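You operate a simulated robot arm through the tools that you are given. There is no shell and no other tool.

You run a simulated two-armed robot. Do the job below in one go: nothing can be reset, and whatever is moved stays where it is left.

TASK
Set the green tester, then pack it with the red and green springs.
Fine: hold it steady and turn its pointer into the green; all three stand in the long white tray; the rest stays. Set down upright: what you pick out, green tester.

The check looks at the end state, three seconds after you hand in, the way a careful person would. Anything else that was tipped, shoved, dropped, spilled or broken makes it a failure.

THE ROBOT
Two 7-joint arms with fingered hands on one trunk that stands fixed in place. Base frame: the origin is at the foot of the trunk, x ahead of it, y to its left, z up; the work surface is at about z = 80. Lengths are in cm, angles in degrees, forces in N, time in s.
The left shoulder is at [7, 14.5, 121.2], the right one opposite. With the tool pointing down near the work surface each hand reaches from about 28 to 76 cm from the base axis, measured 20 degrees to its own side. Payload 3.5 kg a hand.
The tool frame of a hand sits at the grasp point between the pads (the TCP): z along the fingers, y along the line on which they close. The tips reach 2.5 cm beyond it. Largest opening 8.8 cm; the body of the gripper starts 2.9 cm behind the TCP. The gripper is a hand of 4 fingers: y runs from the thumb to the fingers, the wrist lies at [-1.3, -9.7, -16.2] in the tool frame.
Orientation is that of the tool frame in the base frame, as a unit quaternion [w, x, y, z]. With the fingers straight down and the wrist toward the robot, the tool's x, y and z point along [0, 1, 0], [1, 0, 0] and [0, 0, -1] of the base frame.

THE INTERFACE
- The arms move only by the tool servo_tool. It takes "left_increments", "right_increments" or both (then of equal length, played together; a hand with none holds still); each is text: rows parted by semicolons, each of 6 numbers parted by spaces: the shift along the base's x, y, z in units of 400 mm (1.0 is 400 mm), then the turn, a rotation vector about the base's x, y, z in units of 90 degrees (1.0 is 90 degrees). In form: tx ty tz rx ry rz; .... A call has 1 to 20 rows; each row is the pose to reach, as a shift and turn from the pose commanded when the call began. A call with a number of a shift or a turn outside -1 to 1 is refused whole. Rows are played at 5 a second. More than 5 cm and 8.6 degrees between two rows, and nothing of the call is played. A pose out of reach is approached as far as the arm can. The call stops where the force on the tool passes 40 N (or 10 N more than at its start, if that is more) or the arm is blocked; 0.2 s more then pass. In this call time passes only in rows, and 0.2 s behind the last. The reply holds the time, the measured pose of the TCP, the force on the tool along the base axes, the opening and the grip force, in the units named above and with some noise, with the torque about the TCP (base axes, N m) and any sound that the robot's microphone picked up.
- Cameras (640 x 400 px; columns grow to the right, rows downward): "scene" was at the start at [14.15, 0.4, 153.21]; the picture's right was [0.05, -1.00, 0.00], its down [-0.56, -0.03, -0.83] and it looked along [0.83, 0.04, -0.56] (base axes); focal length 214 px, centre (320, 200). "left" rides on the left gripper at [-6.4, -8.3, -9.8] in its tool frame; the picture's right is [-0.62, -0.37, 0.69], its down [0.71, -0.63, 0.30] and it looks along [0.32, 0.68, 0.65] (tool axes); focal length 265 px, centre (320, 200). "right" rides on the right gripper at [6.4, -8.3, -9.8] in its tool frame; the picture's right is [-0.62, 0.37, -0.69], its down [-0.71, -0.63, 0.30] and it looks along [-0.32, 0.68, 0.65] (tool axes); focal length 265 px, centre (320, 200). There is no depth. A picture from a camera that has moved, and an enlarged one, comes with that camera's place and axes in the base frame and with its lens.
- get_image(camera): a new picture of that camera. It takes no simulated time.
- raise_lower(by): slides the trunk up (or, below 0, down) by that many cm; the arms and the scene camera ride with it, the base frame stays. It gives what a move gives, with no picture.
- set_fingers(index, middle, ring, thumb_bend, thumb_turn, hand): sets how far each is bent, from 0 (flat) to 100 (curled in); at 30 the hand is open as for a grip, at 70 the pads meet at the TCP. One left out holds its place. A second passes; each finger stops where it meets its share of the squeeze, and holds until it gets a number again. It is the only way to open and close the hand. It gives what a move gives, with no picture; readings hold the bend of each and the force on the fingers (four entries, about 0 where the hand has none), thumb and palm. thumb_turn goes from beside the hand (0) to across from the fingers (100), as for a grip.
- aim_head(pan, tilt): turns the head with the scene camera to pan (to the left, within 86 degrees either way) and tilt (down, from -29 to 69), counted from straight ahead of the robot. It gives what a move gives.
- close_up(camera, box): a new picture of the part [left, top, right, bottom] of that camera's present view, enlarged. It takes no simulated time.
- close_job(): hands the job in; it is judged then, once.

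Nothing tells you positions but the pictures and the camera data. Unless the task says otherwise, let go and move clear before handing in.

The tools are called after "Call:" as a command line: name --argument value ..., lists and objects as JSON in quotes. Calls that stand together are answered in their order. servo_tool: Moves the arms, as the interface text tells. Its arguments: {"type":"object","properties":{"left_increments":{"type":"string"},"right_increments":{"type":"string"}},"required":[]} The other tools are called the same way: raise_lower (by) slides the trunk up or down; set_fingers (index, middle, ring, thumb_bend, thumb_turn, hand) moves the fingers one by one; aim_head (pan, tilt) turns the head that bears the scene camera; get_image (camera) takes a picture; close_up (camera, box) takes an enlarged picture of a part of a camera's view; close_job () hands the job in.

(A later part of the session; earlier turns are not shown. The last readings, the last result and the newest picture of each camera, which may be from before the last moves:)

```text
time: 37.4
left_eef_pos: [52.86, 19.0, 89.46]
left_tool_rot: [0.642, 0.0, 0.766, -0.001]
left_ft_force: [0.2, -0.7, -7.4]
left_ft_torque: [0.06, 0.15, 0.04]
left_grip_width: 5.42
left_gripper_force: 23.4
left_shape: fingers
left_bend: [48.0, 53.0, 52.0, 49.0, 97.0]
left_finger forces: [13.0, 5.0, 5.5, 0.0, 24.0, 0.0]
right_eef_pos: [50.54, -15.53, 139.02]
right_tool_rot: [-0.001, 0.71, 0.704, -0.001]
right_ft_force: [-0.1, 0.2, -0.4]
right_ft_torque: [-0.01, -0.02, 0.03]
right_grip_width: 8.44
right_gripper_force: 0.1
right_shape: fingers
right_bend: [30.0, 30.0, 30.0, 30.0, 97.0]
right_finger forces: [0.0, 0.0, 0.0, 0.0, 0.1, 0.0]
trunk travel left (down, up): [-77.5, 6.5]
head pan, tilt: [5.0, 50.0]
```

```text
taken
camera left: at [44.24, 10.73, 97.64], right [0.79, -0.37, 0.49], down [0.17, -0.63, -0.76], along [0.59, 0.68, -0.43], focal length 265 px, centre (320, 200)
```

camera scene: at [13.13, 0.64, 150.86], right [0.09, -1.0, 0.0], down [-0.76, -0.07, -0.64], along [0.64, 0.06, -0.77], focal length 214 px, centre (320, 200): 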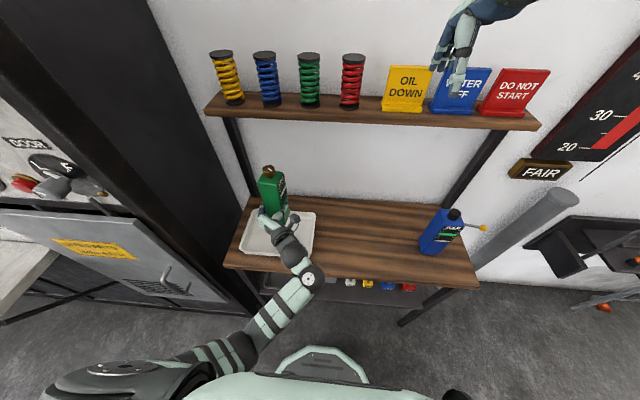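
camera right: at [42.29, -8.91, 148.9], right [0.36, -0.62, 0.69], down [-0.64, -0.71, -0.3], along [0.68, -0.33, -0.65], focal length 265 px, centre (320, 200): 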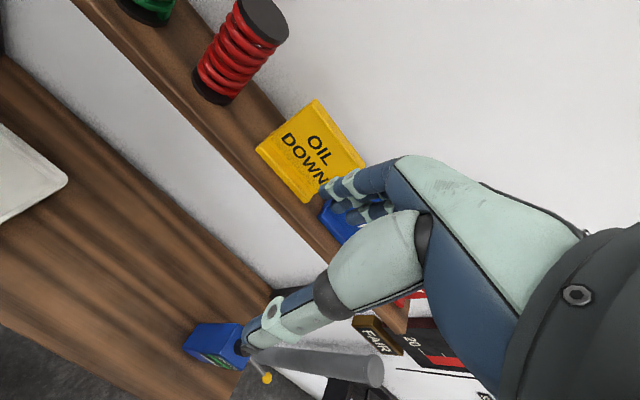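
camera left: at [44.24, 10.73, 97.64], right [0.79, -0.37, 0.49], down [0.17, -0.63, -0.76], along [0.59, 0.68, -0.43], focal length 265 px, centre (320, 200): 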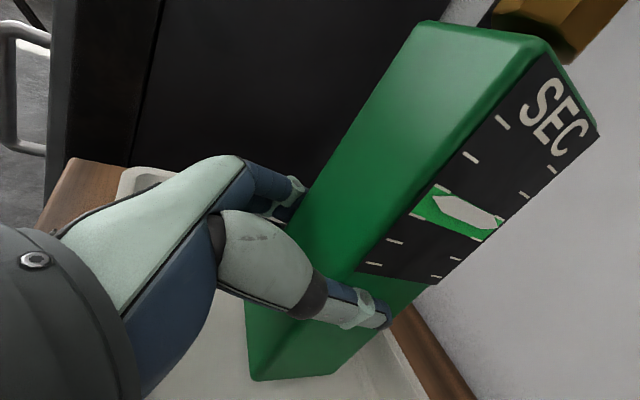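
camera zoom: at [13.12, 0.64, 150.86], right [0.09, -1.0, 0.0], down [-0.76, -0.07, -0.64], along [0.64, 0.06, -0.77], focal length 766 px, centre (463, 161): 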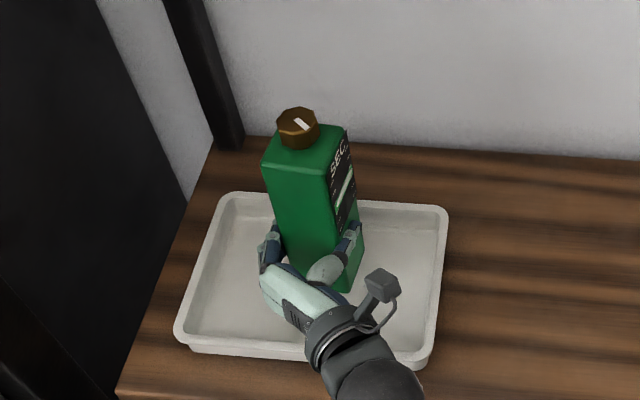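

Still hanging freely (7.4 N). I'll creep down to contact.

Call:
servo_tool --left_increments "0 0 -0.008 0 0 0; 0 0 -0.016 0 0 0; 0 0 -0.022 0 0 0"

```text
time: 38.2
left_eef_pos: [52.84, 18.99, 88.73]
left_tool_rot: [0.643, 0.0, 0.766, 0.0]
left_ft_force: [0.7, 1.1, -8.0]
left_ft_torque: [0.06, 0.15, 0.02]
left_grip_width: 5.42
left_gripper_force: 23.4
left_shape: fingers
left_bend: [48.0, 53.0, 52.0, 49.0, 97.0]
left_finger forces: [13.0, 5.1, 5.6, 0.0, 24.0, 0.1]
right_eef_pos: [50.61, -15.43, 139.06]
right_tool_rot: [-0.001, 0.71, 0.704, 0.0]
right_ft_force: [0.3, -0.5, 0.4]
right_ft_torque: [0.0, 0.01, 0.02]
right_grip_width: 8.47
right_gripper_force: 0.0
right_shape: fingers
right_bend: [30.0, 30.0, 30.0, 30.0, 97.0]
right_finger forces: [0.0, 0.0, 0.0, 0.0, 0.1, 0.0]
trunk travel left (down, up): [-77.5, 6.5]
head pan, tilt: [5.0, 50.0]
```

No contact yet, so I'll keep lowering in small steps.

Call:
servo_tool --left_increments "0 0 -0.006 0 0 0; 0 0 -0.012 0 0 0"

Call:
close_up --camera "scene" --box '[250, 180, 330, 260]'

```text
time: 38.8
left_eef_pos: [52.93, 19.0, 88.35]
left_tool_rot: [0.643, -0.001, 0.766, 0.0]
left_ft_force: [-0.6, -0.1, -4.3]
left_ft_torque: [0.11, 0.04, -0.02]
left_grip_width: 5.45
left_gripper_force: 24.5
left_shape: fingers
left_bend: [48.0, 53.0, 52.0, 49.0, 97.0]
left_finger forces: [13.0, 5.3, 5.5, 0.0, 24.0, 0.0]
right_eef_pos: [50.54, -15.54, 139.03]
right_tool_rot: [0.0, 0.71, 0.704, 0.0]
right_ft_force: [-0.6, 0.0, 0.4]
right_ft_torque: [0.01, 0.01, 0.03]
right_grip_width: 8.46
right_gripper_force: 0.1
right_shape: fingers
right_bend: [30.0, 30.0, 30.0, 30.0, 97.0]
right_finger forces: [0.0, 0.1, 0.0, 0.0, 0.1, 0.0]
trunk travel left (down, up): [-77.5, 6.5]
head pan, tilt: [5.0, 50.0]
```

```text
5.00 times, centred on (290, 220) of scene
camera zoom: at [13.02, 0.6, 150.88], right [0.09, -1.0, 0.0], down [-0.76, -0.07, -0.64], along [0.64, 0.06, -0.77], focal length 1072 px, centre (470, 100)
```

zoom: 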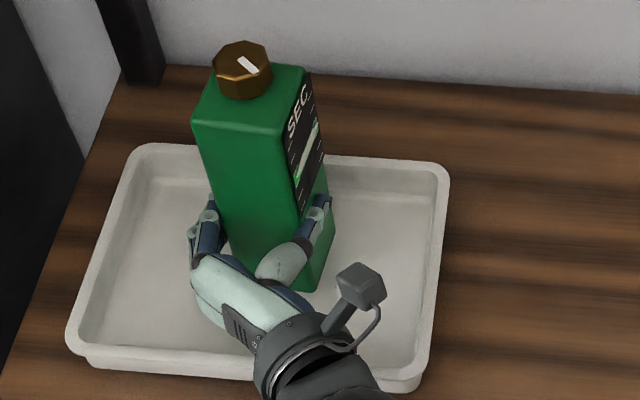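

Contact has begun (the load dropped from 8 to 4 N). One more tiny lowering to seat it.

Call:
servo_tool --left_increments "0 0 -0.006 0 0 0; 0 0 -0.01 0 0 0"

Call:
close_up --camera "scene" --box '[250, 180, 330, 260]'

```text
time: 39.4
left_eef_pos: [52.76, 18.9, 88.04]
left_tool_rot: [0.644, 0.0, 0.765, -0.001]
left_ft_force: [-2.8, -1.0, 3.6]
left_ft_torque: [0.26, -0.04, 0.03]
left_grip_width: 5.43
left_gripper_force: 24.6
left_shape: fingers
left_bend: [48.0, 53.0, 52.0, 49.0, 96.0]
left_finger forces: [12.4, 5.6, 6.0, 0.0, 24.8, 0.0]
right_eef_pos: [50.28, -15.64, 139.18]
right_tool_rot: [0.0, 0.71, 0.704, 0.001]
right_ft_force: [-0.5, 0.8, -0.1]
right_ft_torque: [-0.03, 0.03, -0.02]
right_grip_width: 8.45
right_gripper_force: 0.0
right_shape: fingers
right_bend: [30.0, 30.0, 30.0, 30.0, 97.0]
right_finger forces: [0.0, 0.0, 0.0, 0.1, 0.1, 0.0]
trunk travel left (down, up): [-77.5, 6.5]
head pan, tilt: [5.0, 50.0]
```

```text
5.00 times, centred on (290, 220) of scene
camera zoom: at [12.84, 0.54, 150.91], right [0.09, -1.0, 0.0], down [-0.76, -0.07, -0.64], along [0.64, 0.06, -0.77], focal length 1072 px, centre (470, 100)
```

zoom: 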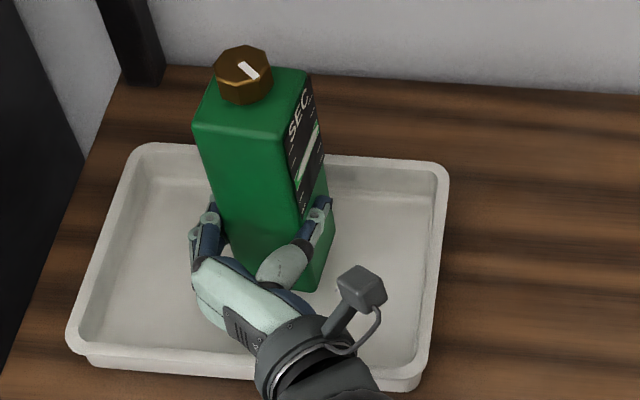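

The tester is fully supported by the tray. I'll open the left hand in two steps.

Call:
set_fingers --hand "left" --thumb_bend 43 --index 42 --middle 46 --ring 45

Call:
set_fingers --hand "left" --thumb_bend 28 --index 28 --middle 28 --ring 28

Call:
close_up --camera "scene" --box '[250, 180, 330, 260]'

Call:
get_image --camera "left"

```text
time: 40.4
left_eef_pos: [52.75, 18.86, 87.99]
left_tool_rot: [0.642, 0.002, 0.766, 0.0]
left_ft_force: [-1.9, -4.1, 3.3]
left_ft_torque: [-0.06, 0.03, -0.02]
left_grip_width: 6.36
left_gripper_force: 3.4
left_shape: fingers
left_bend: [41.0, 46.0, 45.0, 41.0, 96.0]
left_finger forces: [1.4, 0.0, 0.0, 0.0, 5.3, 0.1]
right_eef_pos: [50.38, -15.65, 139.13]
right_tool_rot: [-0.001, 0.71, 0.704, 0.0]
right_ft_force: [0.1, 0.3, 1.2]
right_ft_torque: [0.01, 0.02, 0.01]
right_grip_width: 8.45
right_gripper_force: 0.1
right_shape: fingers
right_bend: [30.0, 30.0, 30.0, 30.0, 97.0]
right_finger forces: [0.0, 0.0, 0.1, 0.0, 0.0, 0.0]
trunk travel left (down, up): [-77.5, 6.5]
head pan, tilt: [5.0, 50.0]
```

```text
time: 41.4
left_eef_pos: [52.83, 18.98, 88.06]
left_tool_rot: [0.643, 0.001, 0.766, 0.0]
left_ft_force: [-0.3, 0.2, 0.4]
left_ft_torque: [-0.01, 0.02, -0.01]
left_grip_width: 8.85
left_gripper_force: 0.1
left_shape: fingers
left_bend: [28.0, 28.0, 28.0, 28.0, 97.0]
left_finger forces: [0.0, 0.0, 0.0, 0.0, 0.0, 0.0]
right_eef_pos: [50.56, -15.44, 139.03]
right_tool_rot: [0.0, 0.71, 0.704, 0.0]
right_ft_force: [0.0, 0.1, -1.0]
right_ft_torque: [-0.03, 0.04, -0.01]
right_grip_width: 8.45
right_gripper_force: 0.0
right_shape: fingers
right_bend: [30.0, 30.0, 30.0, 30.0, 97.0]
right_finger forces: [0.0, 0.0, 0.0, 0.0, 0.1, 0.1]
trunk travel left (down, up): [-77.5, 6.5]
head pan, tilt: [5.0, 50.0]
```

```text
5.00 times, centred on (290, 220) of scene
camera zoom: at [12.98, 0.59, 150.88], right [0.09, -1.0, 0.0], down [-0.76, -0.07, -0.64], along [0.64, 0.06, -0.77], focal length 1072 px, centre (470, 100)
```

zoom: 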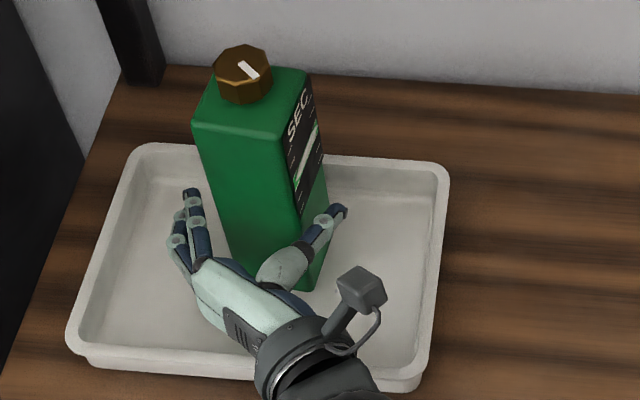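

```text
taken
camera left: at [44.18, 10.64, 95.93], right [0.79, -0.37, 0.49], down [0.17, -0.63, -0.76], along [0.59, 0.68, -0.43], focal length 265 px, centre (320, 200)
```

left: 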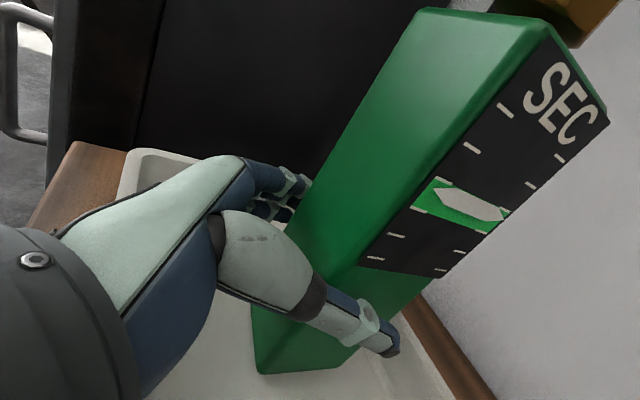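

The tester stands free with its pointer in the green. I'll back the left hand straight out toward the robot and then up.

Call:
servo_tool --left_increments "-0.05 0 0.009 0 0 0; -0.1 0 0.018 0 0 0; -0.15 0 0.027 0 0 0; -0.2 0 0.035 0 0 0; -0.25 0 0.06 0 0 0; -0.28 0 0.13 0 0 0; -0.28 0 0.23 0 0 0; -0.28 0.03 0.33 0 0 0; -0.28 0.06 0.43 0 0 0; -0.28 0.09 0.53 0 0 0; -0.25 0.12 0.63 0 0 0; -0.22 0.15 0.73 0 0 0"

Call:
get_image --camera "scene"

Call:
close_up --camera "scene" --box '[230, 160, 330, 260]'

```text
time: 44.0
left_eef_pos: [44.33, 25.19, 113.06]
left_tool_rot: [0.634, 0.049, 0.767, 0.083]
left_ft_force: [-0.6, 0.0, 0.0]
left_ft_torque: [0.01, 0.05, 0.02]
left_grip_width: 8.87
left_gripper_force: 0.0
left_shape: fingers
left_bend: [28.0, 28.0, 28.0, 28.0, 97.0]
left_finger forces: [0.1, 0.0, 0.0, 0.1, 0.0, 0.0]
left hand out of reach, approached as far as the arm can: row 10, 11, 12
right_eef_pos: [50.54, -15.48, 139.01]
right_tool_rot: [-0.001, 0.71, 0.704, 0.0]
right_ft_force: [0.6, 0.2, -0.1]
right_ft_torque: [-0.01, 0.02, -0.01]
right_grip_width: 8.43
right_gripper_force: 0.2
right_shape: fingers
right_bend: [30.0, 30.0, 30.0, 30.0, 97.0]
right_finger forces: [0.1, 0.0, 0.1, 0.1, 0.1, 0.1]
trunk travel left (down, up): [-77.5, 6.5]
head pan, tilt: [5.0, 50.0]
stopped in row 12 (left hand): the arm was blocked; the commanded pose is now the measured one
```

```text
taken
camera scene: at [13.08, 0.65, 150.87], right [0.09, -1.0, 0.0], down [-0.76, -0.07, -0.64], along [0.64, 0.06, -0.77], focal length 214 px, centre (320, 200)
```

scene: 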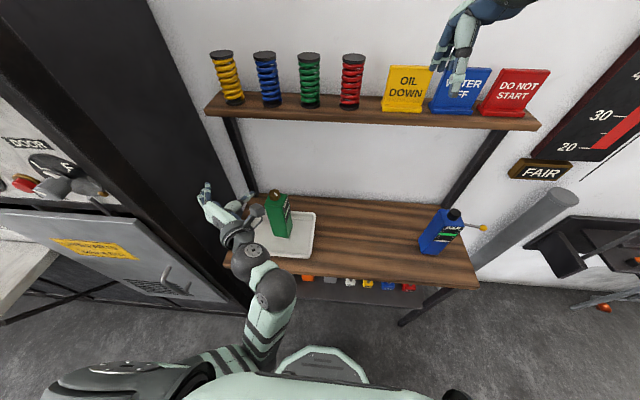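

```text
4.00 times, centred on (280, 210) of scene
camera zoom: at [13.08, 0.65, 150.87], right [0.09, -1.0, 0.0], down [-0.76, -0.07, -0.64], along [0.64, 0.06, -0.77], focal length 858 px, centre (480, 160)
```

zoom: 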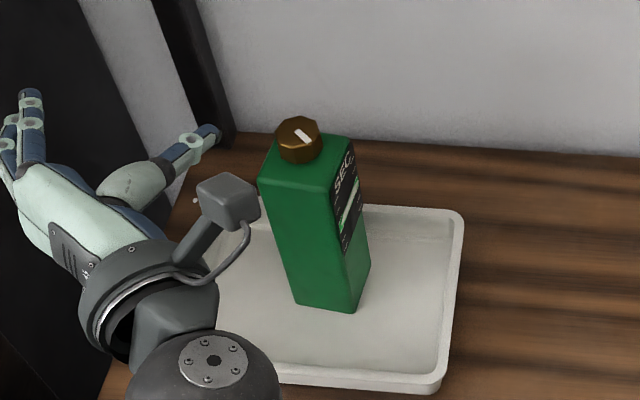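

The tester stands in the tray and the left arm has hit its reach limit, pointing forward. I'll rise and rotate the left hand back to fingers-down, well away from everything.

Call:
servo_tool --left_increments "0.00125 -0.0057 0.048 0.0414 0.054 -0.054; 0.0025 -0.0114 0.0964 0.0829 0.1079 -0.1081; 0.00375 -0.0171 0.1446 0.1243 0.1619 -0.1621; 0.005 -0.0229 0.1929 0.1657 0.2159 -0.2161; 0.00625 -0.0286 0.2411 0.2071 0.2698 -0.2702; 0.0075 -0.0343 0.2893 0.2486 0.3238 -0.3242; 0.00875 -0.04 0.3375 0.29 0.3778 -0.3783; 0.01 -0.0457 0.3857 0.3314 0.4317 -0.4323; 0.01125 -0.0514 0.4339 0.3729 0.4857 -0.4863; 0.0125 -0.0571 0.4821 0.4143 0.5396 -0.5404; 0.01375 -0.0629 0.5304 0.4557 0.5936 -0.5944; 0.015 -0.0686 0.5786 0.4971 0.6476 -0.6484; 0.01625 -0.0743 0.6268 0.5386 0.7015 -0.7025; 0.0175 -0.08 0.675 0.58 0.7555 -0.7565"

Call:
get_image --camera "scene"

Call:
get_image --camera "left"

```text
time: 47.0
left_eef_pos: [60.75, 4.33, 127.38]
left_tool_rot: [0.023, 0.66, 0.749, 0.051]
left_ft_force: [-0.6, 1.1, 0.1]
left_ft_torque: [0.01, 0.0, 0.01]
left_grip_width: 8.77
left_gripper_force: 0.8
left_shape: fingers
left_bend: [28.0, 28.0, 28.0, 28.0, 98.0]
left_finger forces: [1.2, 0.0, 0.1, 0.1, 0.1, 0.0]
left hand out of reach, approached as far as the arm can: row 1, 2, 3, 4, 5, 6, 7, 8, 9, 10, 11, 12, 13, 14
right_eef_pos: [50.24, -15.7, 139.04]
right_tool_rot: [0.0, 0.71, 0.704, 0.001]
right_ft_force: [0.1, -0.6, 0.8]
right_ft_torque: [0.01, 0.04, 0.0]
right_grip_width: 8.44
right_gripper_force: 0.0
right_shape: fingers
right_bend: [30.0, 30.0, 30.0, 30.0, 97.0]
right_finger forces: [0.0, 0.0, 0.1, 0.0, 0.0, 0.1]
trunk travel left (down, up): [-77.5, 6.5]
head pan, tilt: [5.0, 50.0]
```

```text
taken
camera scene: at [12.81, 0.41, 150.89], right [0.09, -1.0, 0.0], down [-0.76, -0.07, -0.64], along [0.64, 0.06, -0.77], focal length 214 px, centre (320, 200)
```

scene: 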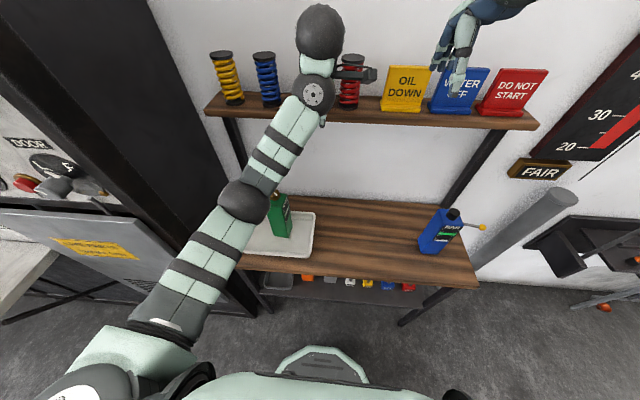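

```text
taken
camera left: at [52.26, -3.48, 136.11], right [-0.22, -0.63, -0.75], down [-0.68, 0.65, -0.35], along [0.7, 0.43, -0.57], focal length 265 px, centre (320, 200)
```

left: 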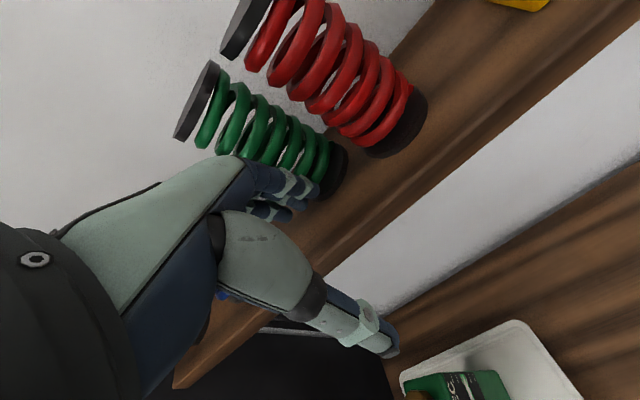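

The arm's path went astray: the left hand ended near the green spring, at (60.8, 4.3, 127.4), with the index finger touching something lightly (1.2 N). I'll stop and look carefully before any further motion.

Call:
get_image --camera "right"

Call:
close_up --camera "left" --box '[160, 0, 480, 240]'

Call:
close_up --camera "scene" --box '[240, 0, 400, 160]'

```text
taken
camera right: at [41.97, -9.14, 148.99], right [0.36, -0.62, 0.69], down [-0.64, -0.71, -0.31], along [0.68, -0.33, -0.65], focal length 265 px, centre (320, 200)
```

right: 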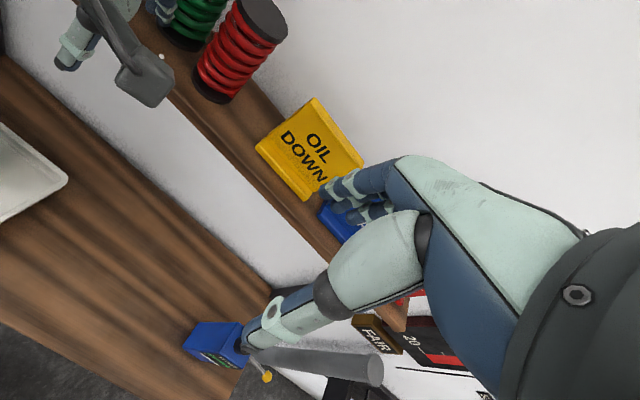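

```text
1.67 times, centred on (320, 120) of left
camera zoom: at [52.26, -3.48, 136.11], right [-0.22, -0.63, -0.75], down [-0.68, 0.65, -0.35], along [0.7, 0.43, -0.57], focal length 442 px, centre (320, 333)
```

zoom: 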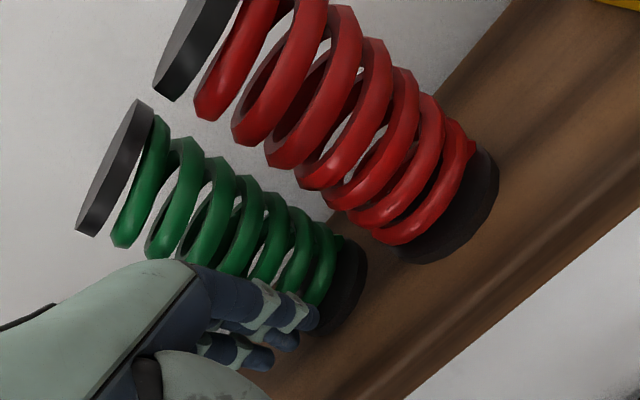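

```text
2.50 times, centred on (320, 80) of scene
camera zoom: at [12.81, 0.41, 150.89], right [0.09, -1.0, 0.0], down [-0.76, -0.07, -0.64], along [0.64, 0.06, -0.77], focal length 536 px, centre (320, 500)
```

zoom: 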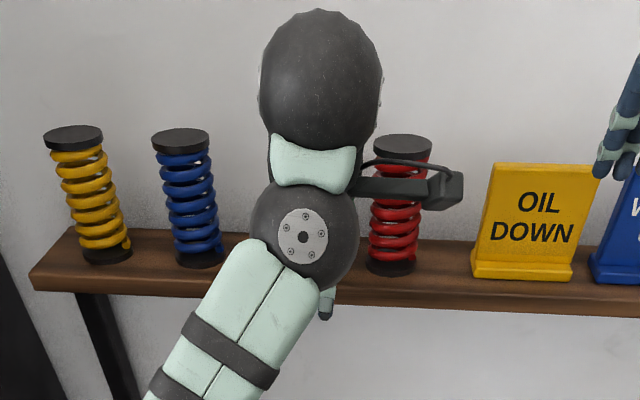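

The green spring was nudged about 4 cm to the right along the shelf but still stands (it leaves the shelf anyway); red, blue and yellow haven't moved. The fingers are in front of the green spring, so I'll make one small, safe move back and up to learn which pose the controller counts from.

Call:
servo_tool --left_increments "-0.03 0 0.03 0 0 0"

Call:
get_image --camera "left"

Call:
get_image --camera "scene"

```text
time: 47.4
left_eef_pos: [60.76, 4.5, 127.87]
left_tool_rot: [0.025, 0.659, 0.75, 0.05]
left_ft_force: [1.4, 0.7, 0.1]
left_ft_torque: [0.01, 0.0, -0.01]
left_grip_width: 8.87
left_gripper_force: 0.0
left_shape: fingers
left_bend: [28.0, 28.0, 28.0, 28.0, 98.0]
left_finger forces: [0.0, 0.0, 0.0, 0.0, 0.0, 0.0]
left hand out of reach, approached as far as the arm can: row 1
right_eef_pos: [50.45, -15.44, 139.04]
right_tool_rot: [0.0, 0.711, 0.703, 0.0]
right_ft_force: [-0.1, 0.5, -0.8]
right_ft_torque: [-0.01, 0.01, -0.01]
right_grip_width: 8.43
right_gripper_force: 0.0
right_shape: fingers
right_bend: [30.0, 30.0, 30.0, 30.0, 97.0]
right_finger forces: [0.0, 0.1, 0.0, 0.0, 0.0, 0.0]
trunk travel left (down, up): [-77.5, 6.5]
head pan, tilt: [5.0, 50.0]
```

```text
taken
camera left: at [52.43, -3.34, 136.47], right [-0.21, -0.63, -0.75], down [-0.68, 0.64, -0.35], along [0.7, 0.44, -0.57], focal length 265 px, centre (320, 200)
```

left: 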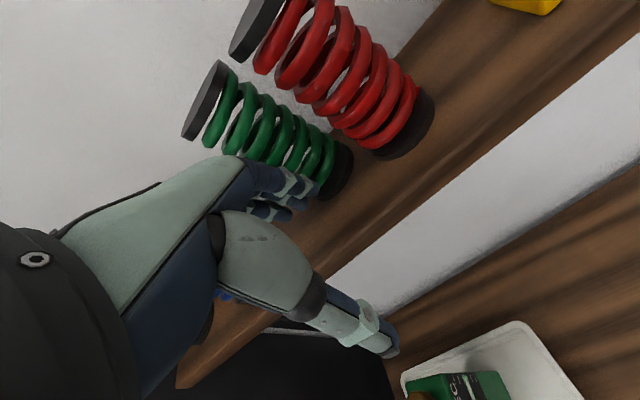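

```text
taken
camera scene: at [12.95, 0.71, 150.88], right [0.09, -1.0, 0.0], down [-0.76, -0.07, -0.64], along [0.64, 0.06, -0.77], focal length 214 px, centre (320, 200)
```

scene: 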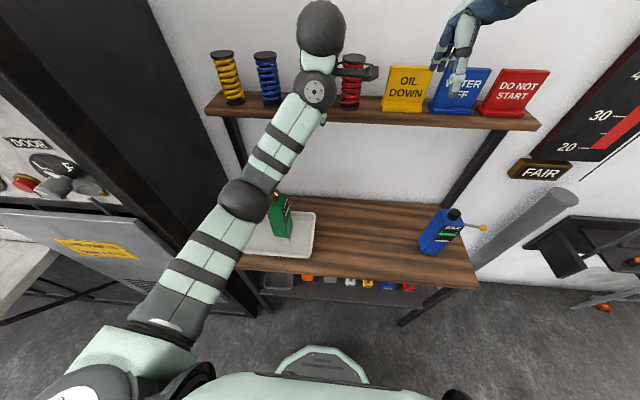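

The controller counts from its unreachable target, so the arm is stuck in an awkward posture, though the finger is now off the spring (0 N). I'll walk the commanded target back toward the actual hand position in small steps so the arm regains a clean solution.

Call:
servo_tool --left_increments "0.063 -0.071 -0.03 0 0 0; 0.127 -0.142 -0.06 0 0 0; 0.19 -0.212 -0.09 0 0 0"

Call:
get_image --camera "left"

```text
time: 48.1
left_eef_pos: [63.52, -1.58, 125.02]
left_tool_rot: [0.033, 0.659, 0.749, 0.055]
left_ft_force: [-9.5, 7.2, 32.1]
left_ft_torque: [0.7, -1.95, 0.64]
left_grip_width: 9.2
left_gripper_force: 16.3
left_shape: fingers
left_bend: [26.0, 27.0, 26.0, 28.0, 98.0]
left_finger forces: [5.5, 23.6, 4.1, 0.0, 0.1, 0.1]
left hand out of reach, approached as far as the arm can: row 1, 2, 3
right_eef_pos: [49.54, -15.18, 139.51]
right_tool_rot: [0.002, 0.71, 0.704, 0.002]
right_ft_force: [0.7, 0.5, 0.1]
right_ft_torque: [0.03, 0.02, 0.02]
right_grip_width: 8.44
right_gripper_force: 0.1
right_shape: fingers
right_bend: [30.0, 30.0, 30.0, 30.0, 97.0]
right_finger forces: [0.1, 0.0, 0.0, 0.0, 0.0, 0.1]
trunk travel left (down, up): [-77.5, 6.5]
head pan, tilt: [5.0, 50.0]
```

```text
taken
camera left: at [54.94, -9.41, 133.59], right [-0.2, -0.63, -0.75], down [-0.67, 0.64, -0.36], along [0.71, 0.43, -0.55], focal length 265 px, centre (320, 200)
```

left: 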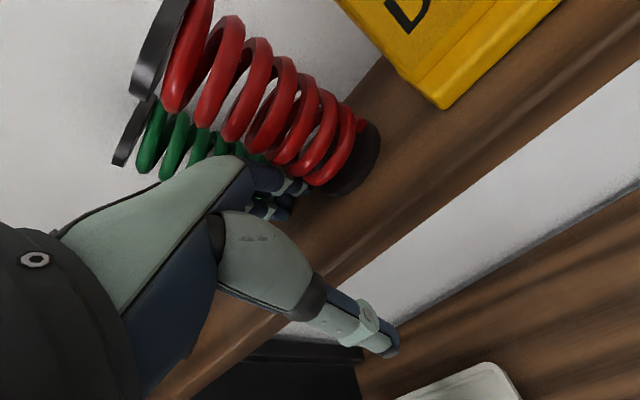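

The hand followed and is now pressing on the shelf edge near the springs, which are still standing. I'll reverse that motion at once, with some upward lift.

Call:
servo_tool --left_increments "-0.063 0.06 0.05 0 0 0; -0.127 0.12 0.11 0 0 0; -0.19 0.18 0.19 0 0 0"

Call:
get_image --camera "left"

Call:
get_image --camera "scene"

Call:
get_image --camera "right"

```text
time: 49.0
left_eef_pos: [60.47, 2.74, 130.41]
left_tool_rot: [0.024, 0.657, 0.752, 0.053]
left_ft_force: [-1.1, -0.3, 0.4]
left_ft_torque: [0.0, 0.01, -0.02]
left_grip_width: 8.87
left_gripper_force: 0.0
left_shape: fingers
left_bend: [28.0, 28.0, 28.0, 28.0, 98.0]
left_finger forces: [0.0, 0.0, 0.1, 0.0, 0.0, 0.0]
left hand out of reach, approached as far as the arm can: row 2, 3
right_eef_pos: [50.38, -15.78, 139.18]
right_tool_rot: [-0.001, 0.71, 0.704, 0.001]
right_ft_force: [0.0, 0.4, -1.0]
right_ft_torque: [-0.01, 0.0, -0.01]
right_grip_width: 8.45
right_gripper_force: 0.0
right_shape: fingers
right_bend: [30.0, 30.0, 30.0, 30.0, 97.0]
right_finger forces: [0.1, 0.1, 0.1, 0.1, 0.0, 0.0]
trunk travel left (down, up): [-77.5, 6.5]
head pan, tilt: [5.0, 50.0]
```

```text
taken
camera left: at [52.01, -5.22, 138.96], right [-0.2, -0.63, -0.75], down [-0.69, 0.64, -0.35], along [0.7, 0.44, -0.56], focal length 265 px, centre (320, 200)
```

left: 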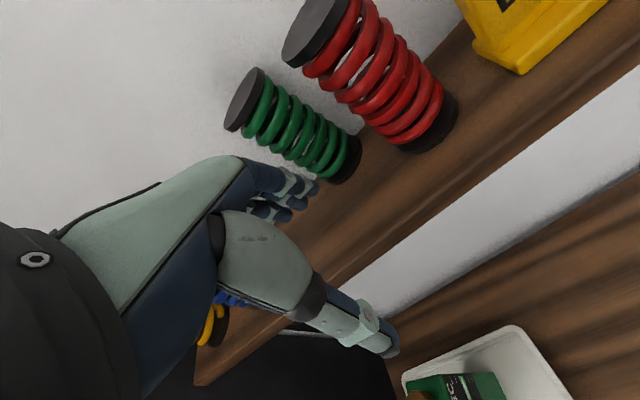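

```text
taken
camera scene: at [12.85, 0.4, 150.88], right [0.09, -1.0, 0.0], down [-0.76, -0.07, -0.64], along [0.64, 0.06, -0.77], focal length 214 px, centre (320, 200)
```

scene: 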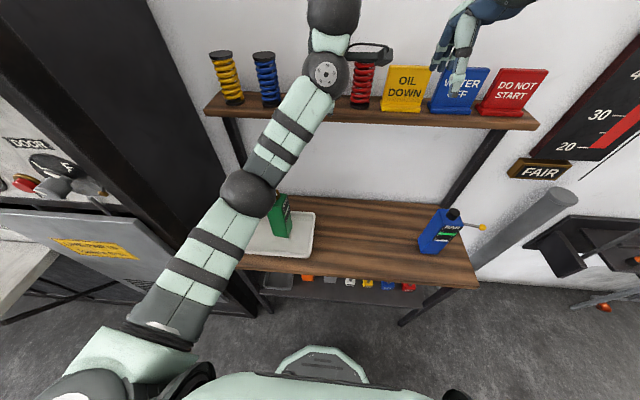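

```text
taken
camera right: at [42.02, -9.16, 148.97], right [0.36, -0.62, 0.69], down [-0.64, -0.71, -0.31], along [0.68, -0.33, -0.65], focal length 265 px, centre (320, 200)
```

right: 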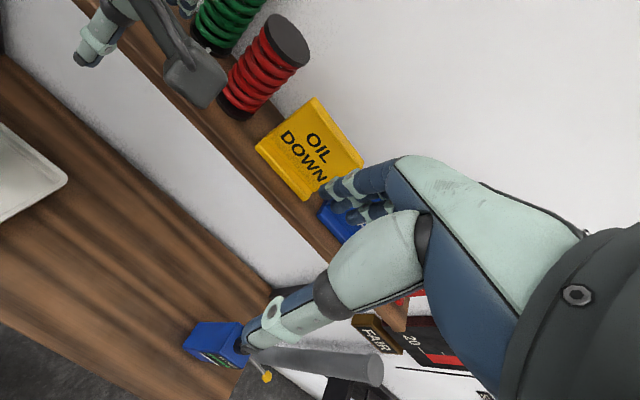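

The springs still stand (red nudged slightly too, the OIL DOWN sign unmoved). The wrist is at its bending limit in this posture, so first I'll raise the hand above the spring tops before changing anything else.

Call:
servo_tool --left_increments "-0.02 0 0.11 0 0 0; -0.04 0 0.22 0 0 0; -0.06 0 0.33 0 0 0"

Call:
get_image --camera "left"

Call:
get_image --camera "scene"

```text
time: 49.8
left_eef_pos: [58.05, 0.11, 138.66]
left_tool_rot: [0.035, 0.636, 0.767, 0.08]
left_ft_force: [-0.5, 0.1, 0.0]
left_ft_torque: [0.0, 0.01, 0.01]
left_grip_width: 8.86
left_gripper_force: 0.1
left_shape: fingers
left_bend: [28.0, 28.0, 28.0, 28.0, 98.0]
left_finger forces: [0.1, 0.0, 0.0, 0.0, 0.0, 0.0]
left hand out of reach, approached as far as the arm can: row 1, 2, 3
right_eef_pos: [50.33, -15.45, 139.1]
right_tool_rot: [0.0, 0.71, 0.704, 0.0]
right_ft_force: [-0.5, 0.1, -0.8]
right_ft_torque: [-0.01, 0.01, -0.01]
right_grip_width: 8.45
right_gripper_force: 0.0
right_shape: fingers
right_bend: [30.0, 30.0, 30.0, 30.0, 97.0]
right_finger forces: [0.1, 0.0, 0.0, 0.1, 0.0, 0.0]
trunk travel left (down, up): [-77.5, 6.5]
head pan, tilt: [5.0, 50.0]
```

```text
taken
camera left: at [49.61, -8.45, 146.58], right [-0.13, -0.62, -0.77], down [-0.7, 0.61, -0.37], along [0.7, 0.49, -0.52], focal length 265 px, centre (320, 200)
```

left: 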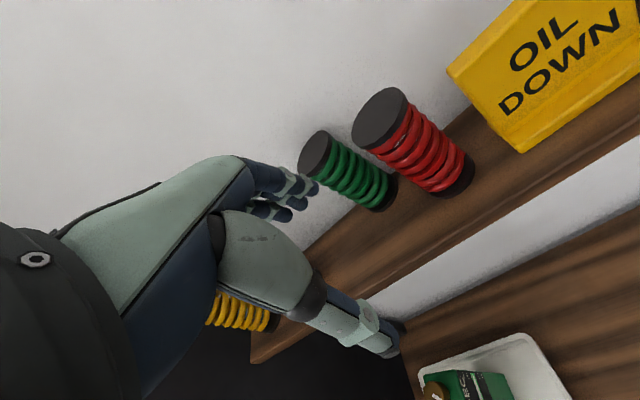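

```text
taken
camera scene: at [12.91, 0.58, 150.88], right [0.09, -1.0, 0.0], down [-0.76, -0.07, -0.64], along [0.64, 0.06, -0.77], focal length 214 px, centre (320, 200)
```

scene: 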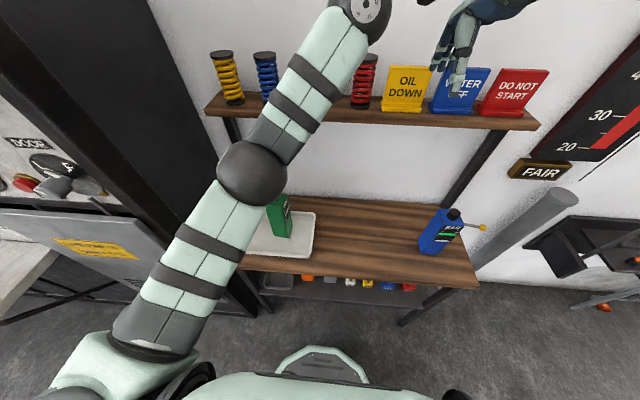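

All items are clear below the hand now. I'll move the right hand farther right so the arms can't meet, and start turning the left hand toward forward-pointing (which relieves the wrist), staying high.

Call:
servo_tool --right_increments "0 -0.1 0 0 0 0; -0.03 -0.2 0 0 0 0; -0.06 -0.3 0 0 0 0; -0.1 -0.4 0 0 0 0"

Call:
servo_tool --left_increments "0.021 -0.008 -0.0175 -0.0513 -0.0513 0.0513; 0.042 -0.016 -0.035 -0.1026 -0.1026 0.1026; 0.063 -0.0235 -0.0525 -0.154 -0.154 0.154; 0.084 -0.031 -0.07 -0.2053 -0.2053 0.2053; 0.105 -0.039 -0.0875 -0.2566 -0.2566 0.2566"

Call:
get_image --camera "left"

Call:
get_image --camera "scene"

```text
time: 50.8
left_eef_pos: [58.07, -0.15, 138.55]
left_tool_rot: [0.034, 0.637, 0.766, 0.08]
left_ft_force: [-1.0, -0.9, -0.3]
left_ft_torque: [0.0, 0.04, 0.02]
left_grip_width: 8.86
left_gripper_force: 0.1
left_shape: fingers
left_bend: [28.0, 28.0, 28.0, 28.0, 98.0]
left_finger forces: [0.1, 0.0, 0.1, 0.1, 0.1, 0.1]
right_eef_pos: [46.38, -31.76, 138.89]
right_tool_rot: [0.0, 0.71, 0.704, 0.0]
right_ft_force: [0.7, -0.7, -0.1]
right_ft_torque: [0.0, 0.02, -0.01]
right_grip_width: 8.47
right_gripper_force: 0.1
right_shape: fingers
right_bend: [30.0, 30.0, 30.0, 30.0, 97.0]
right_finger forces: [0.0, 0.0, 0.1, 0.0, 0.1, 0.0]
trunk travel left (down, up): [-77.5, 6.5]
head pan, tilt: [5.0, 50.0]
```

```text
time: 52.0
left_eef_pos: [62.24, -1.62, 135.1]
left_tool_rot: [0.295, 0.424, 0.855, 0.056]
left_ft_force: [0.8, 0.1, 0.0]
left_ft_torque: [-0.03, 0.02, -0.01]
left_grip_width: 8.87
left_gripper_force: 0.0
left_shape: fingers
left_bend: [28.0, 28.0, 28.0, 28.0, 98.0]
left_finger forces: [0.1, 0.1, 0.1, 0.0, 0.0, 0.1]
right_eef_pos: [46.49, -31.63, 138.96]
right_tool_rot: [0.002, 0.711, 0.704, 0.0]
right_ft_force: [-0.1, -0.1, 0.0]
right_ft_torque: [0.04, -0.03, 0.01]
right_grip_width: 8.46
right_gripper_force: 0.2
right_shape: fingers
right_bend: [30.0, 30.0, 30.0, 30.0, 97.0]
right_finger forces: [0.1, 0.1, 0.0, 0.1, 0.1, 0.0]
trunk travel left (down, up): [-77.5, 6.5]
head pan, tilt: [5.0, 50.0]
```

```text
taken
camera left: at [54.1, -10.29, 143.25], right [0.42, -0.81, -0.41], down [-0.6, 0.09, -0.79], along [0.68, 0.58, -0.45], focal length 265 px, centre (320, 200)
```

left: 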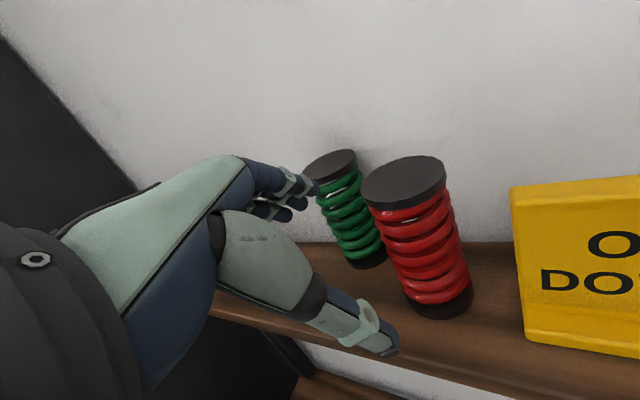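

```text
taken
camera scene: at [13.03, 0.53, 150.88], right [0.09, -1.0, 0.0], down [-0.76, -0.07, -0.64], along [0.64, 0.06, -0.77], focal length 214 px, centre (320, 200)
```

scene: 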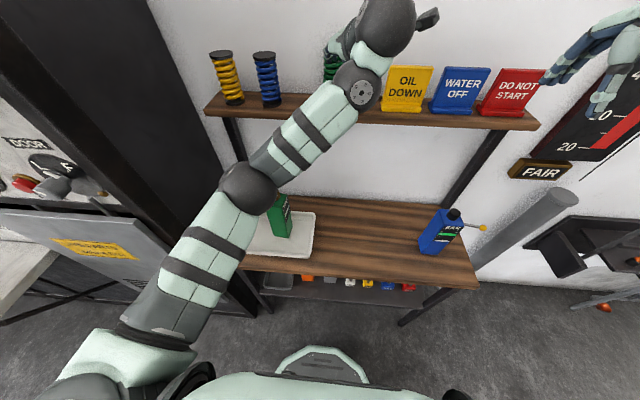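

The numbers show the command does reset to the pose actually reached, and the hand is now in a proper reachable state at (62.2,-1.6,135.1). I'll back it away from the springs and up.

Call:
servo_tool --left_increments "-0.07 0 0.05 0 0 0; -0.15 0.02 0.12 0 0 0; -0.22 0.06 0.2 0 0 0; -0.27 0.12 0.26 0 0 0"

Call:
get_image --camera "scene"

Call:
get_image --camera "left"

```text
time: 53.0
left_eef_pos: [56.18, -1.31, 143.62]
left_tool_rot: [0.295, 0.425, 0.854, 0.056]
left_ft_force: [-0.2, 0.2, -0.1]
left_ft_torque: [-0.02, 0.01, 0.01]
left_grip_width: 8.9
left_gripper_force: 0.0
left_shape: fingers
left_bend: [28.0, 28.0, 28.0, 28.0, 98.0]
left_finger forces: [0.1, 0.0, 0.1, 0.0, 0.0, 0.1]
left hand out of reach, approached as far as the arm can: row 2, 3, 4
right_eef_pos: [46.46, -31.67, 138.97]
right_tool_rot: [0.0, 0.71, 0.704, 0.0]
right_ft_force: [0.2, 0.0, 0.7]
right_ft_torque: [-0.02, 0.0, 0.0]
right_grip_width: 8.44
right_gripper_force: 0.0
right_shape: fingers
right_bend: [30.0, 30.0, 30.0, 30.0, 97.0]
right_finger forces: [0.0, 0.1, 0.0, 0.0, 0.0, 0.0]
trunk travel left (down, up): [-77.5, 6.5]
head pan, tilt: [5.0, 50.0]
```

```text
taken
camera scene: at [12.9, 0.54, 150.88], right [0.09, -1.0, 0.0], down [-0.76, -0.07, -0.64], along [0.64, 0.06, -0.77], focal length 214 px, centre (320, 200)
```

scene: 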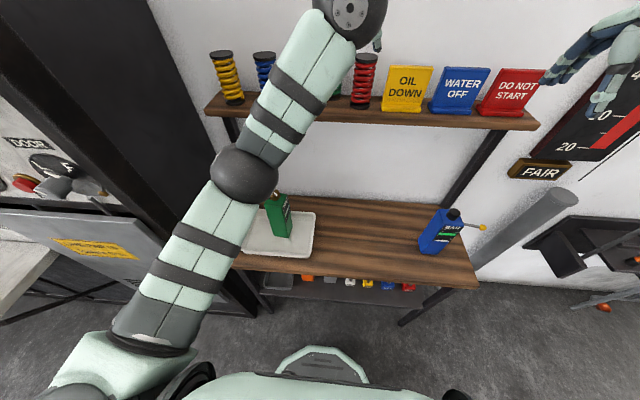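

```text
taken
camera left: at [47.96, -9.99, 151.76], right [0.41, -0.81, -0.41], down [-0.6, 0.1, -0.79], along [0.68, 0.58, -0.45], focal length 265 px, centre (320, 200)
```

left: 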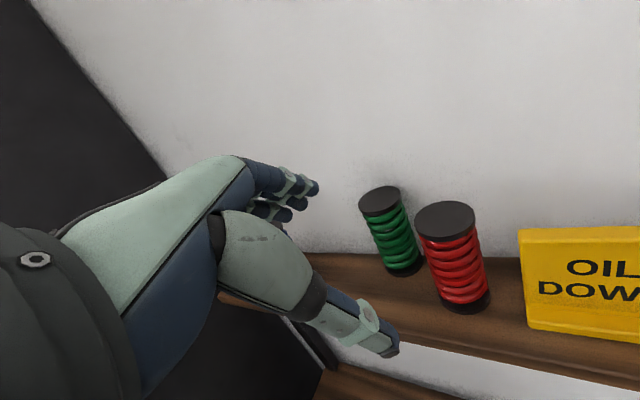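

The hand is clear of the shelf. I'll finish the turn to forward-pointing while moving left, staying well in front of the shelf.

Call:
servo_tool --left_increments "-0.007 0.048 -0.005 -0.053 -0.054 0.0486; -0.014 0.096 -0.01 -0.106 -0.1085 0.0973; -0.021 0.143 -0.02 -0.159 -0.163 0.146; -0.028 0.191 -0.03 -0.212 -0.217 0.1945; -0.034 0.239 -0.045 -0.265 -0.271 0.243; -0.041 0.287 -0.06 -0.318 -0.3255 0.292; -0.048 0.334 -0.075 -0.3715 -0.38 0.34; -0.055 0.382 -0.09 -0.4246 -0.434 0.389"

Call:
get_image --camera "scene"

Call:
get_image --camera "left"

```text
time: 54.8
left_eef_pos: [58.58, 22.87, 132.74]
left_tool_rot: [0.636, 0.009, 0.772, -0.001]
left_ft_force: [-0.5, 0.8, 0.0]
left_ft_torque: [-0.01, 0.01, -0.02]
left_grip_width: 8.87
left_gripper_force: 0.1
left_shape: fingers
left_bend: [28.0, 28.0, 28.0, 28.0, 98.0]
left_finger forces: [0.1, 0.0, 0.0, 0.1, 0.1, 0.0]
left hand out of reach, approached as far as the arm can: row 1, 2, 3, 4, 5, 6, 7, 8
right_eef_pos: [46.54, -31.27, 139.07]
right_tool_rot: [0.001, 0.71, 0.704, -0.001]
right_ft_force: [0.1, 0.6, -0.4]
right_ft_torque: [-0.03, 0.02, 0.02]
right_grip_width: 8.45
right_gripper_force: 0.1
right_shape: fingers
right_bend: [30.0, 30.0, 30.0, 30.0, 97.0]
right_finger forces: [0.0, 0.1, 0.0, 0.0, 0.1, 0.0]
trunk travel left (down, up): [-77.5, 6.5]
head pan, tilt: [5.0, 50.0]
```

```text
taken
camera scene: at [13.05, 0.9, 150.88], right [0.09, -1.0, 0.0], down [-0.76, -0.07, -0.64], along [0.64, 0.05, -0.77], focal length 214 px, centre (320, 200)
```

scene: 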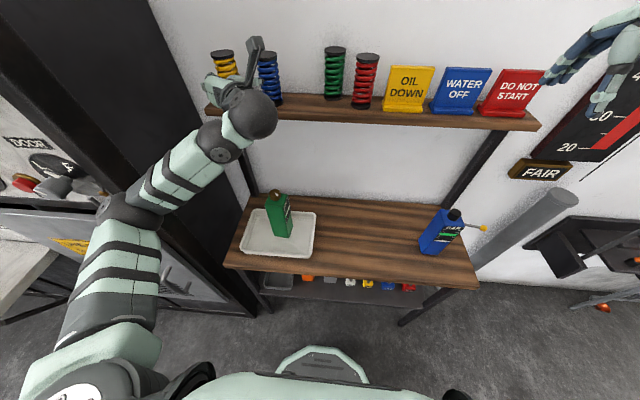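

```text
taken
camera left: at [49.88, 14.61, 140.68], right [0.79, -0.38, 0.47], down [0.16, -0.63, -0.76], along [0.59, 0.68, -0.44], focal length 265 px, centre (320, 200)
```

left: 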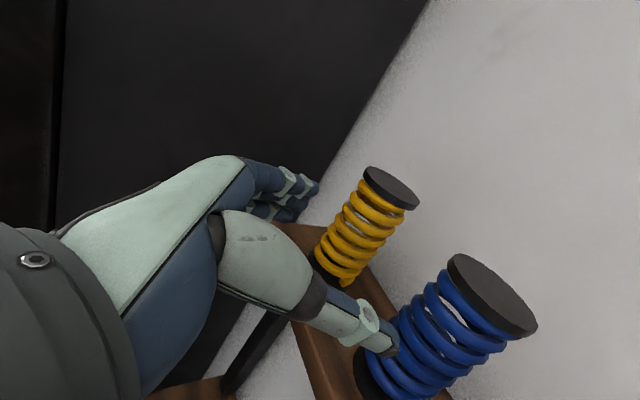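

The elbow has flipped to its natural outward posture. The hand is close to the yellow and blue springs but not touching, so I'll back straight off toward the robot in small steps.

Call:
servo_tool --left_increments "-0.04 0 0.01 0 0 0; -0.08 0 0.03 0 0 0"

Call:
get_image --camera "left"

Call:
close_up --camera "scene" --box '[180, 20, 420, 170]'

```text
time: 55.4
left_eef_pos: [56.89, 22.75, 133.1]
left_tool_rot: [0.642, 0.0, 0.766, -0.001]
left_ft_force: [-0.7, 0.3, 0.9]
left_ft_torque: [0.02, 0.01, 0.01]
left_grip_width: 8.86
left_gripper_force: 0.1
left_shape: fingers
left_bend: [28.0, 28.0, 28.0, 28.0, 98.0]
left_finger forces: [0.0, 0.1, 0.0, 0.1, 0.0, 0.0]
left hand out of reach, approached as far as the arm can: row 2
right_eef_pos: [46.43, -31.48, 138.96]
right_tool_rot: [0.0, 0.71, 0.704, -0.001]
right_ft_force: [-0.4, 0.1, -0.6]
right_ft_torque: [-0.02, 0.0, -0.02]
right_grip_width: 8.45
right_gripper_force: 0.0
right_shape: fingers
right_bend: [30.0, 30.0, 30.0, 30.0, 97.0]
right_finger forces: [0.0, 0.0, 0.1, 0.0, 0.0, 0.0]
trunk travel left (down, up): [-77.5, 6.5]
head pan, tilt: [5.0, 50.0]
```

```text
taken
camera left: at [48.2, 14.43, 141.23], right [0.79, -0.37, 0.49], down [0.17, -0.63, -0.76], along [0.59, 0.68, -0.44], focal length 265 px, centre (320, 200)
```

left: 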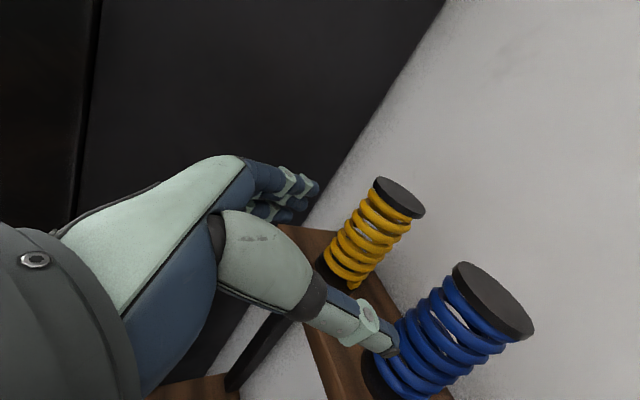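

```text
2.67 times, centred on (300, 95) of scene
camera zoom: at [13.01, 0.67, 150.88], right [0.09, -1.0, 0.0], down [-0.76, -0.07, -0.64], along [0.64, 0.06, -0.77], focal length 572 px, centre (373, 480)
```

zoom: 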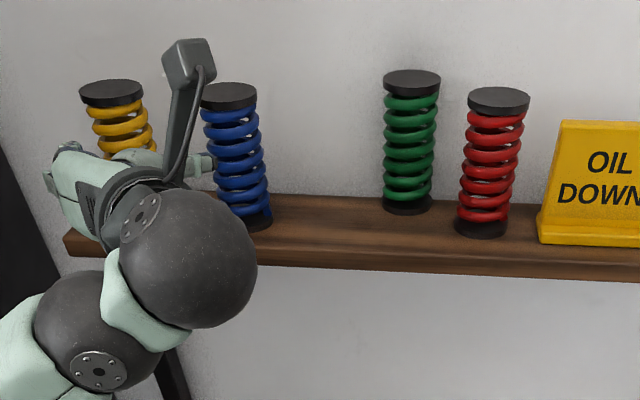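

All four springs are upright. I'll now retrace the posture sequence that worked before: yaw the hand to the right while moving right, in small checked portions.

Call:
servo_tool --left_increments "-0.012 -0.043 0.01 0 0 -0.0833; -0.025 -0.086 0.02 0 0 -0.1667; -0.038 -0.13 0.03 0 0 -0.25; -0.05 -0.173 0.04 0 0 -0.3333"

Call:
get_image --camera "scene"

```text
time: 56.4
left_eef_pos: [54.7, 15.67, 134.93]
left_tool_rot: [0.62, 0.199, 0.74, -0.167]
left_ft_force: [-0.1, -1.2, -0.1]
left_ft_torque: [0.01, 0.06, 0.03]
left_grip_width: 8.88
left_gripper_force: 0.1
left_shape: fingers
left_bend: [28.0, 28.0, 28.0, 28.0, 98.0]
left_finger forces: [0.1, 0.0, 0.0, 0.0, 0.0, 0.0]
right_eef_pos: [46.52, -31.71, 139.0]
right_tool_rot: [-0.001, 0.71, 0.704, 0.001]
right_ft_force: [0.1, -0.1, -1.0]
right_ft_torque: [-0.02, 0.02, -0.02]
right_grip_width: 8.45
right_gripper_force: 0.1
right_shape: fingers
right_bend: [30.0, 30.0, 30.0, 30.0, 97.0]
right_finger forces: [0.0, 0.0, 0.0, 0.0, 0.1, 0.0]
trunk travel left (down, up): [-77.5, 6.5]
head pan, tilt: [5.0, 50.0]
```

```text
taken
camera scene: at [12.99, 0.46, 150.88], right [0.09, -1.0, 0.0], down [-0.76, -0.07, -0.64], along [0.64, 0.06, -0.77], focal length 214 px, centre (320, 200)
```

scene: 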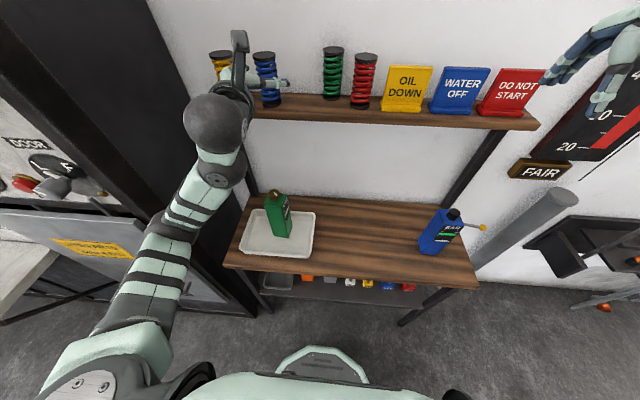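

That went exactly as commanded, with no reach warning. I'll continue the yaw to the right.

Call:
servo_tool --left_increments "-0.012 -0.043 0.01 0 0 -0.0833; -0.025 -0.086 0.02 0 0 -0.1667; -0.038 -0.13 0.03 0 0 -0.25; -0.05 -0.173 0.04 0 0 -0.3333"

Call:
get_image --camera "scene"

```text
time: 57.4
left_eef_pos: [52.02, 8.24, 136.37]
left_tool_rot: [0.556, 0.382, 0.665, -0.32]
left_ft_force: [0.2, 0.0, 0.3]
left_ft_torque: [-0.03, 0.01, 0.05]
left_grip_width: 8.86
left_gripper_force: 0.1
left_shape: fingers
left_bend: [28.0, 28.0, 28.0, 28.0, 98.0]
left_finger forces: [0.1, 0.0, 0.0, 0.1, 0.1, 0.0]
left hand out of reach, approached as far as the arm can: row 4
right_eef_pos: [46.44, -31.72, 138.89]
right_tool_rot: [-0.001, 0.71, 0.705, 0.0]
right_ft_force: [0.3, 1.8, -0.6]
right_ft_torque: [0.07, -0.03, 0.02]
right_grip_width: 8.43
right_gripper_force: 0.1
right_shape: fingers
right_bend: [30.0, 30.0, 30.0, 30.0, 97.0]
right_finger forces: [0.0, 0.0, 0.1, 0.0, 0.0, 0.1]
trunk travel left (down, up): [-77.5, 6.5]
head pan, tilt: [5.0, 50.0]
```

```text
taken
camera scene: at [12.96, 0.52, 150.88], right [0.09, -1.0, 0.0], down [-0.76, -0.07, -0.64], along [0.64, 0.06, -0.77], focal length 214 px, centre (320, 200)
```

scene: 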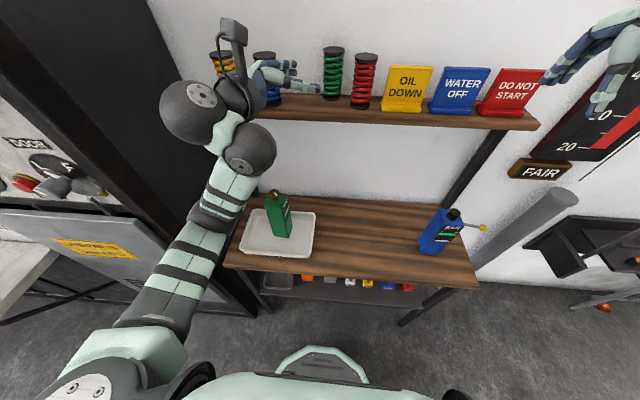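

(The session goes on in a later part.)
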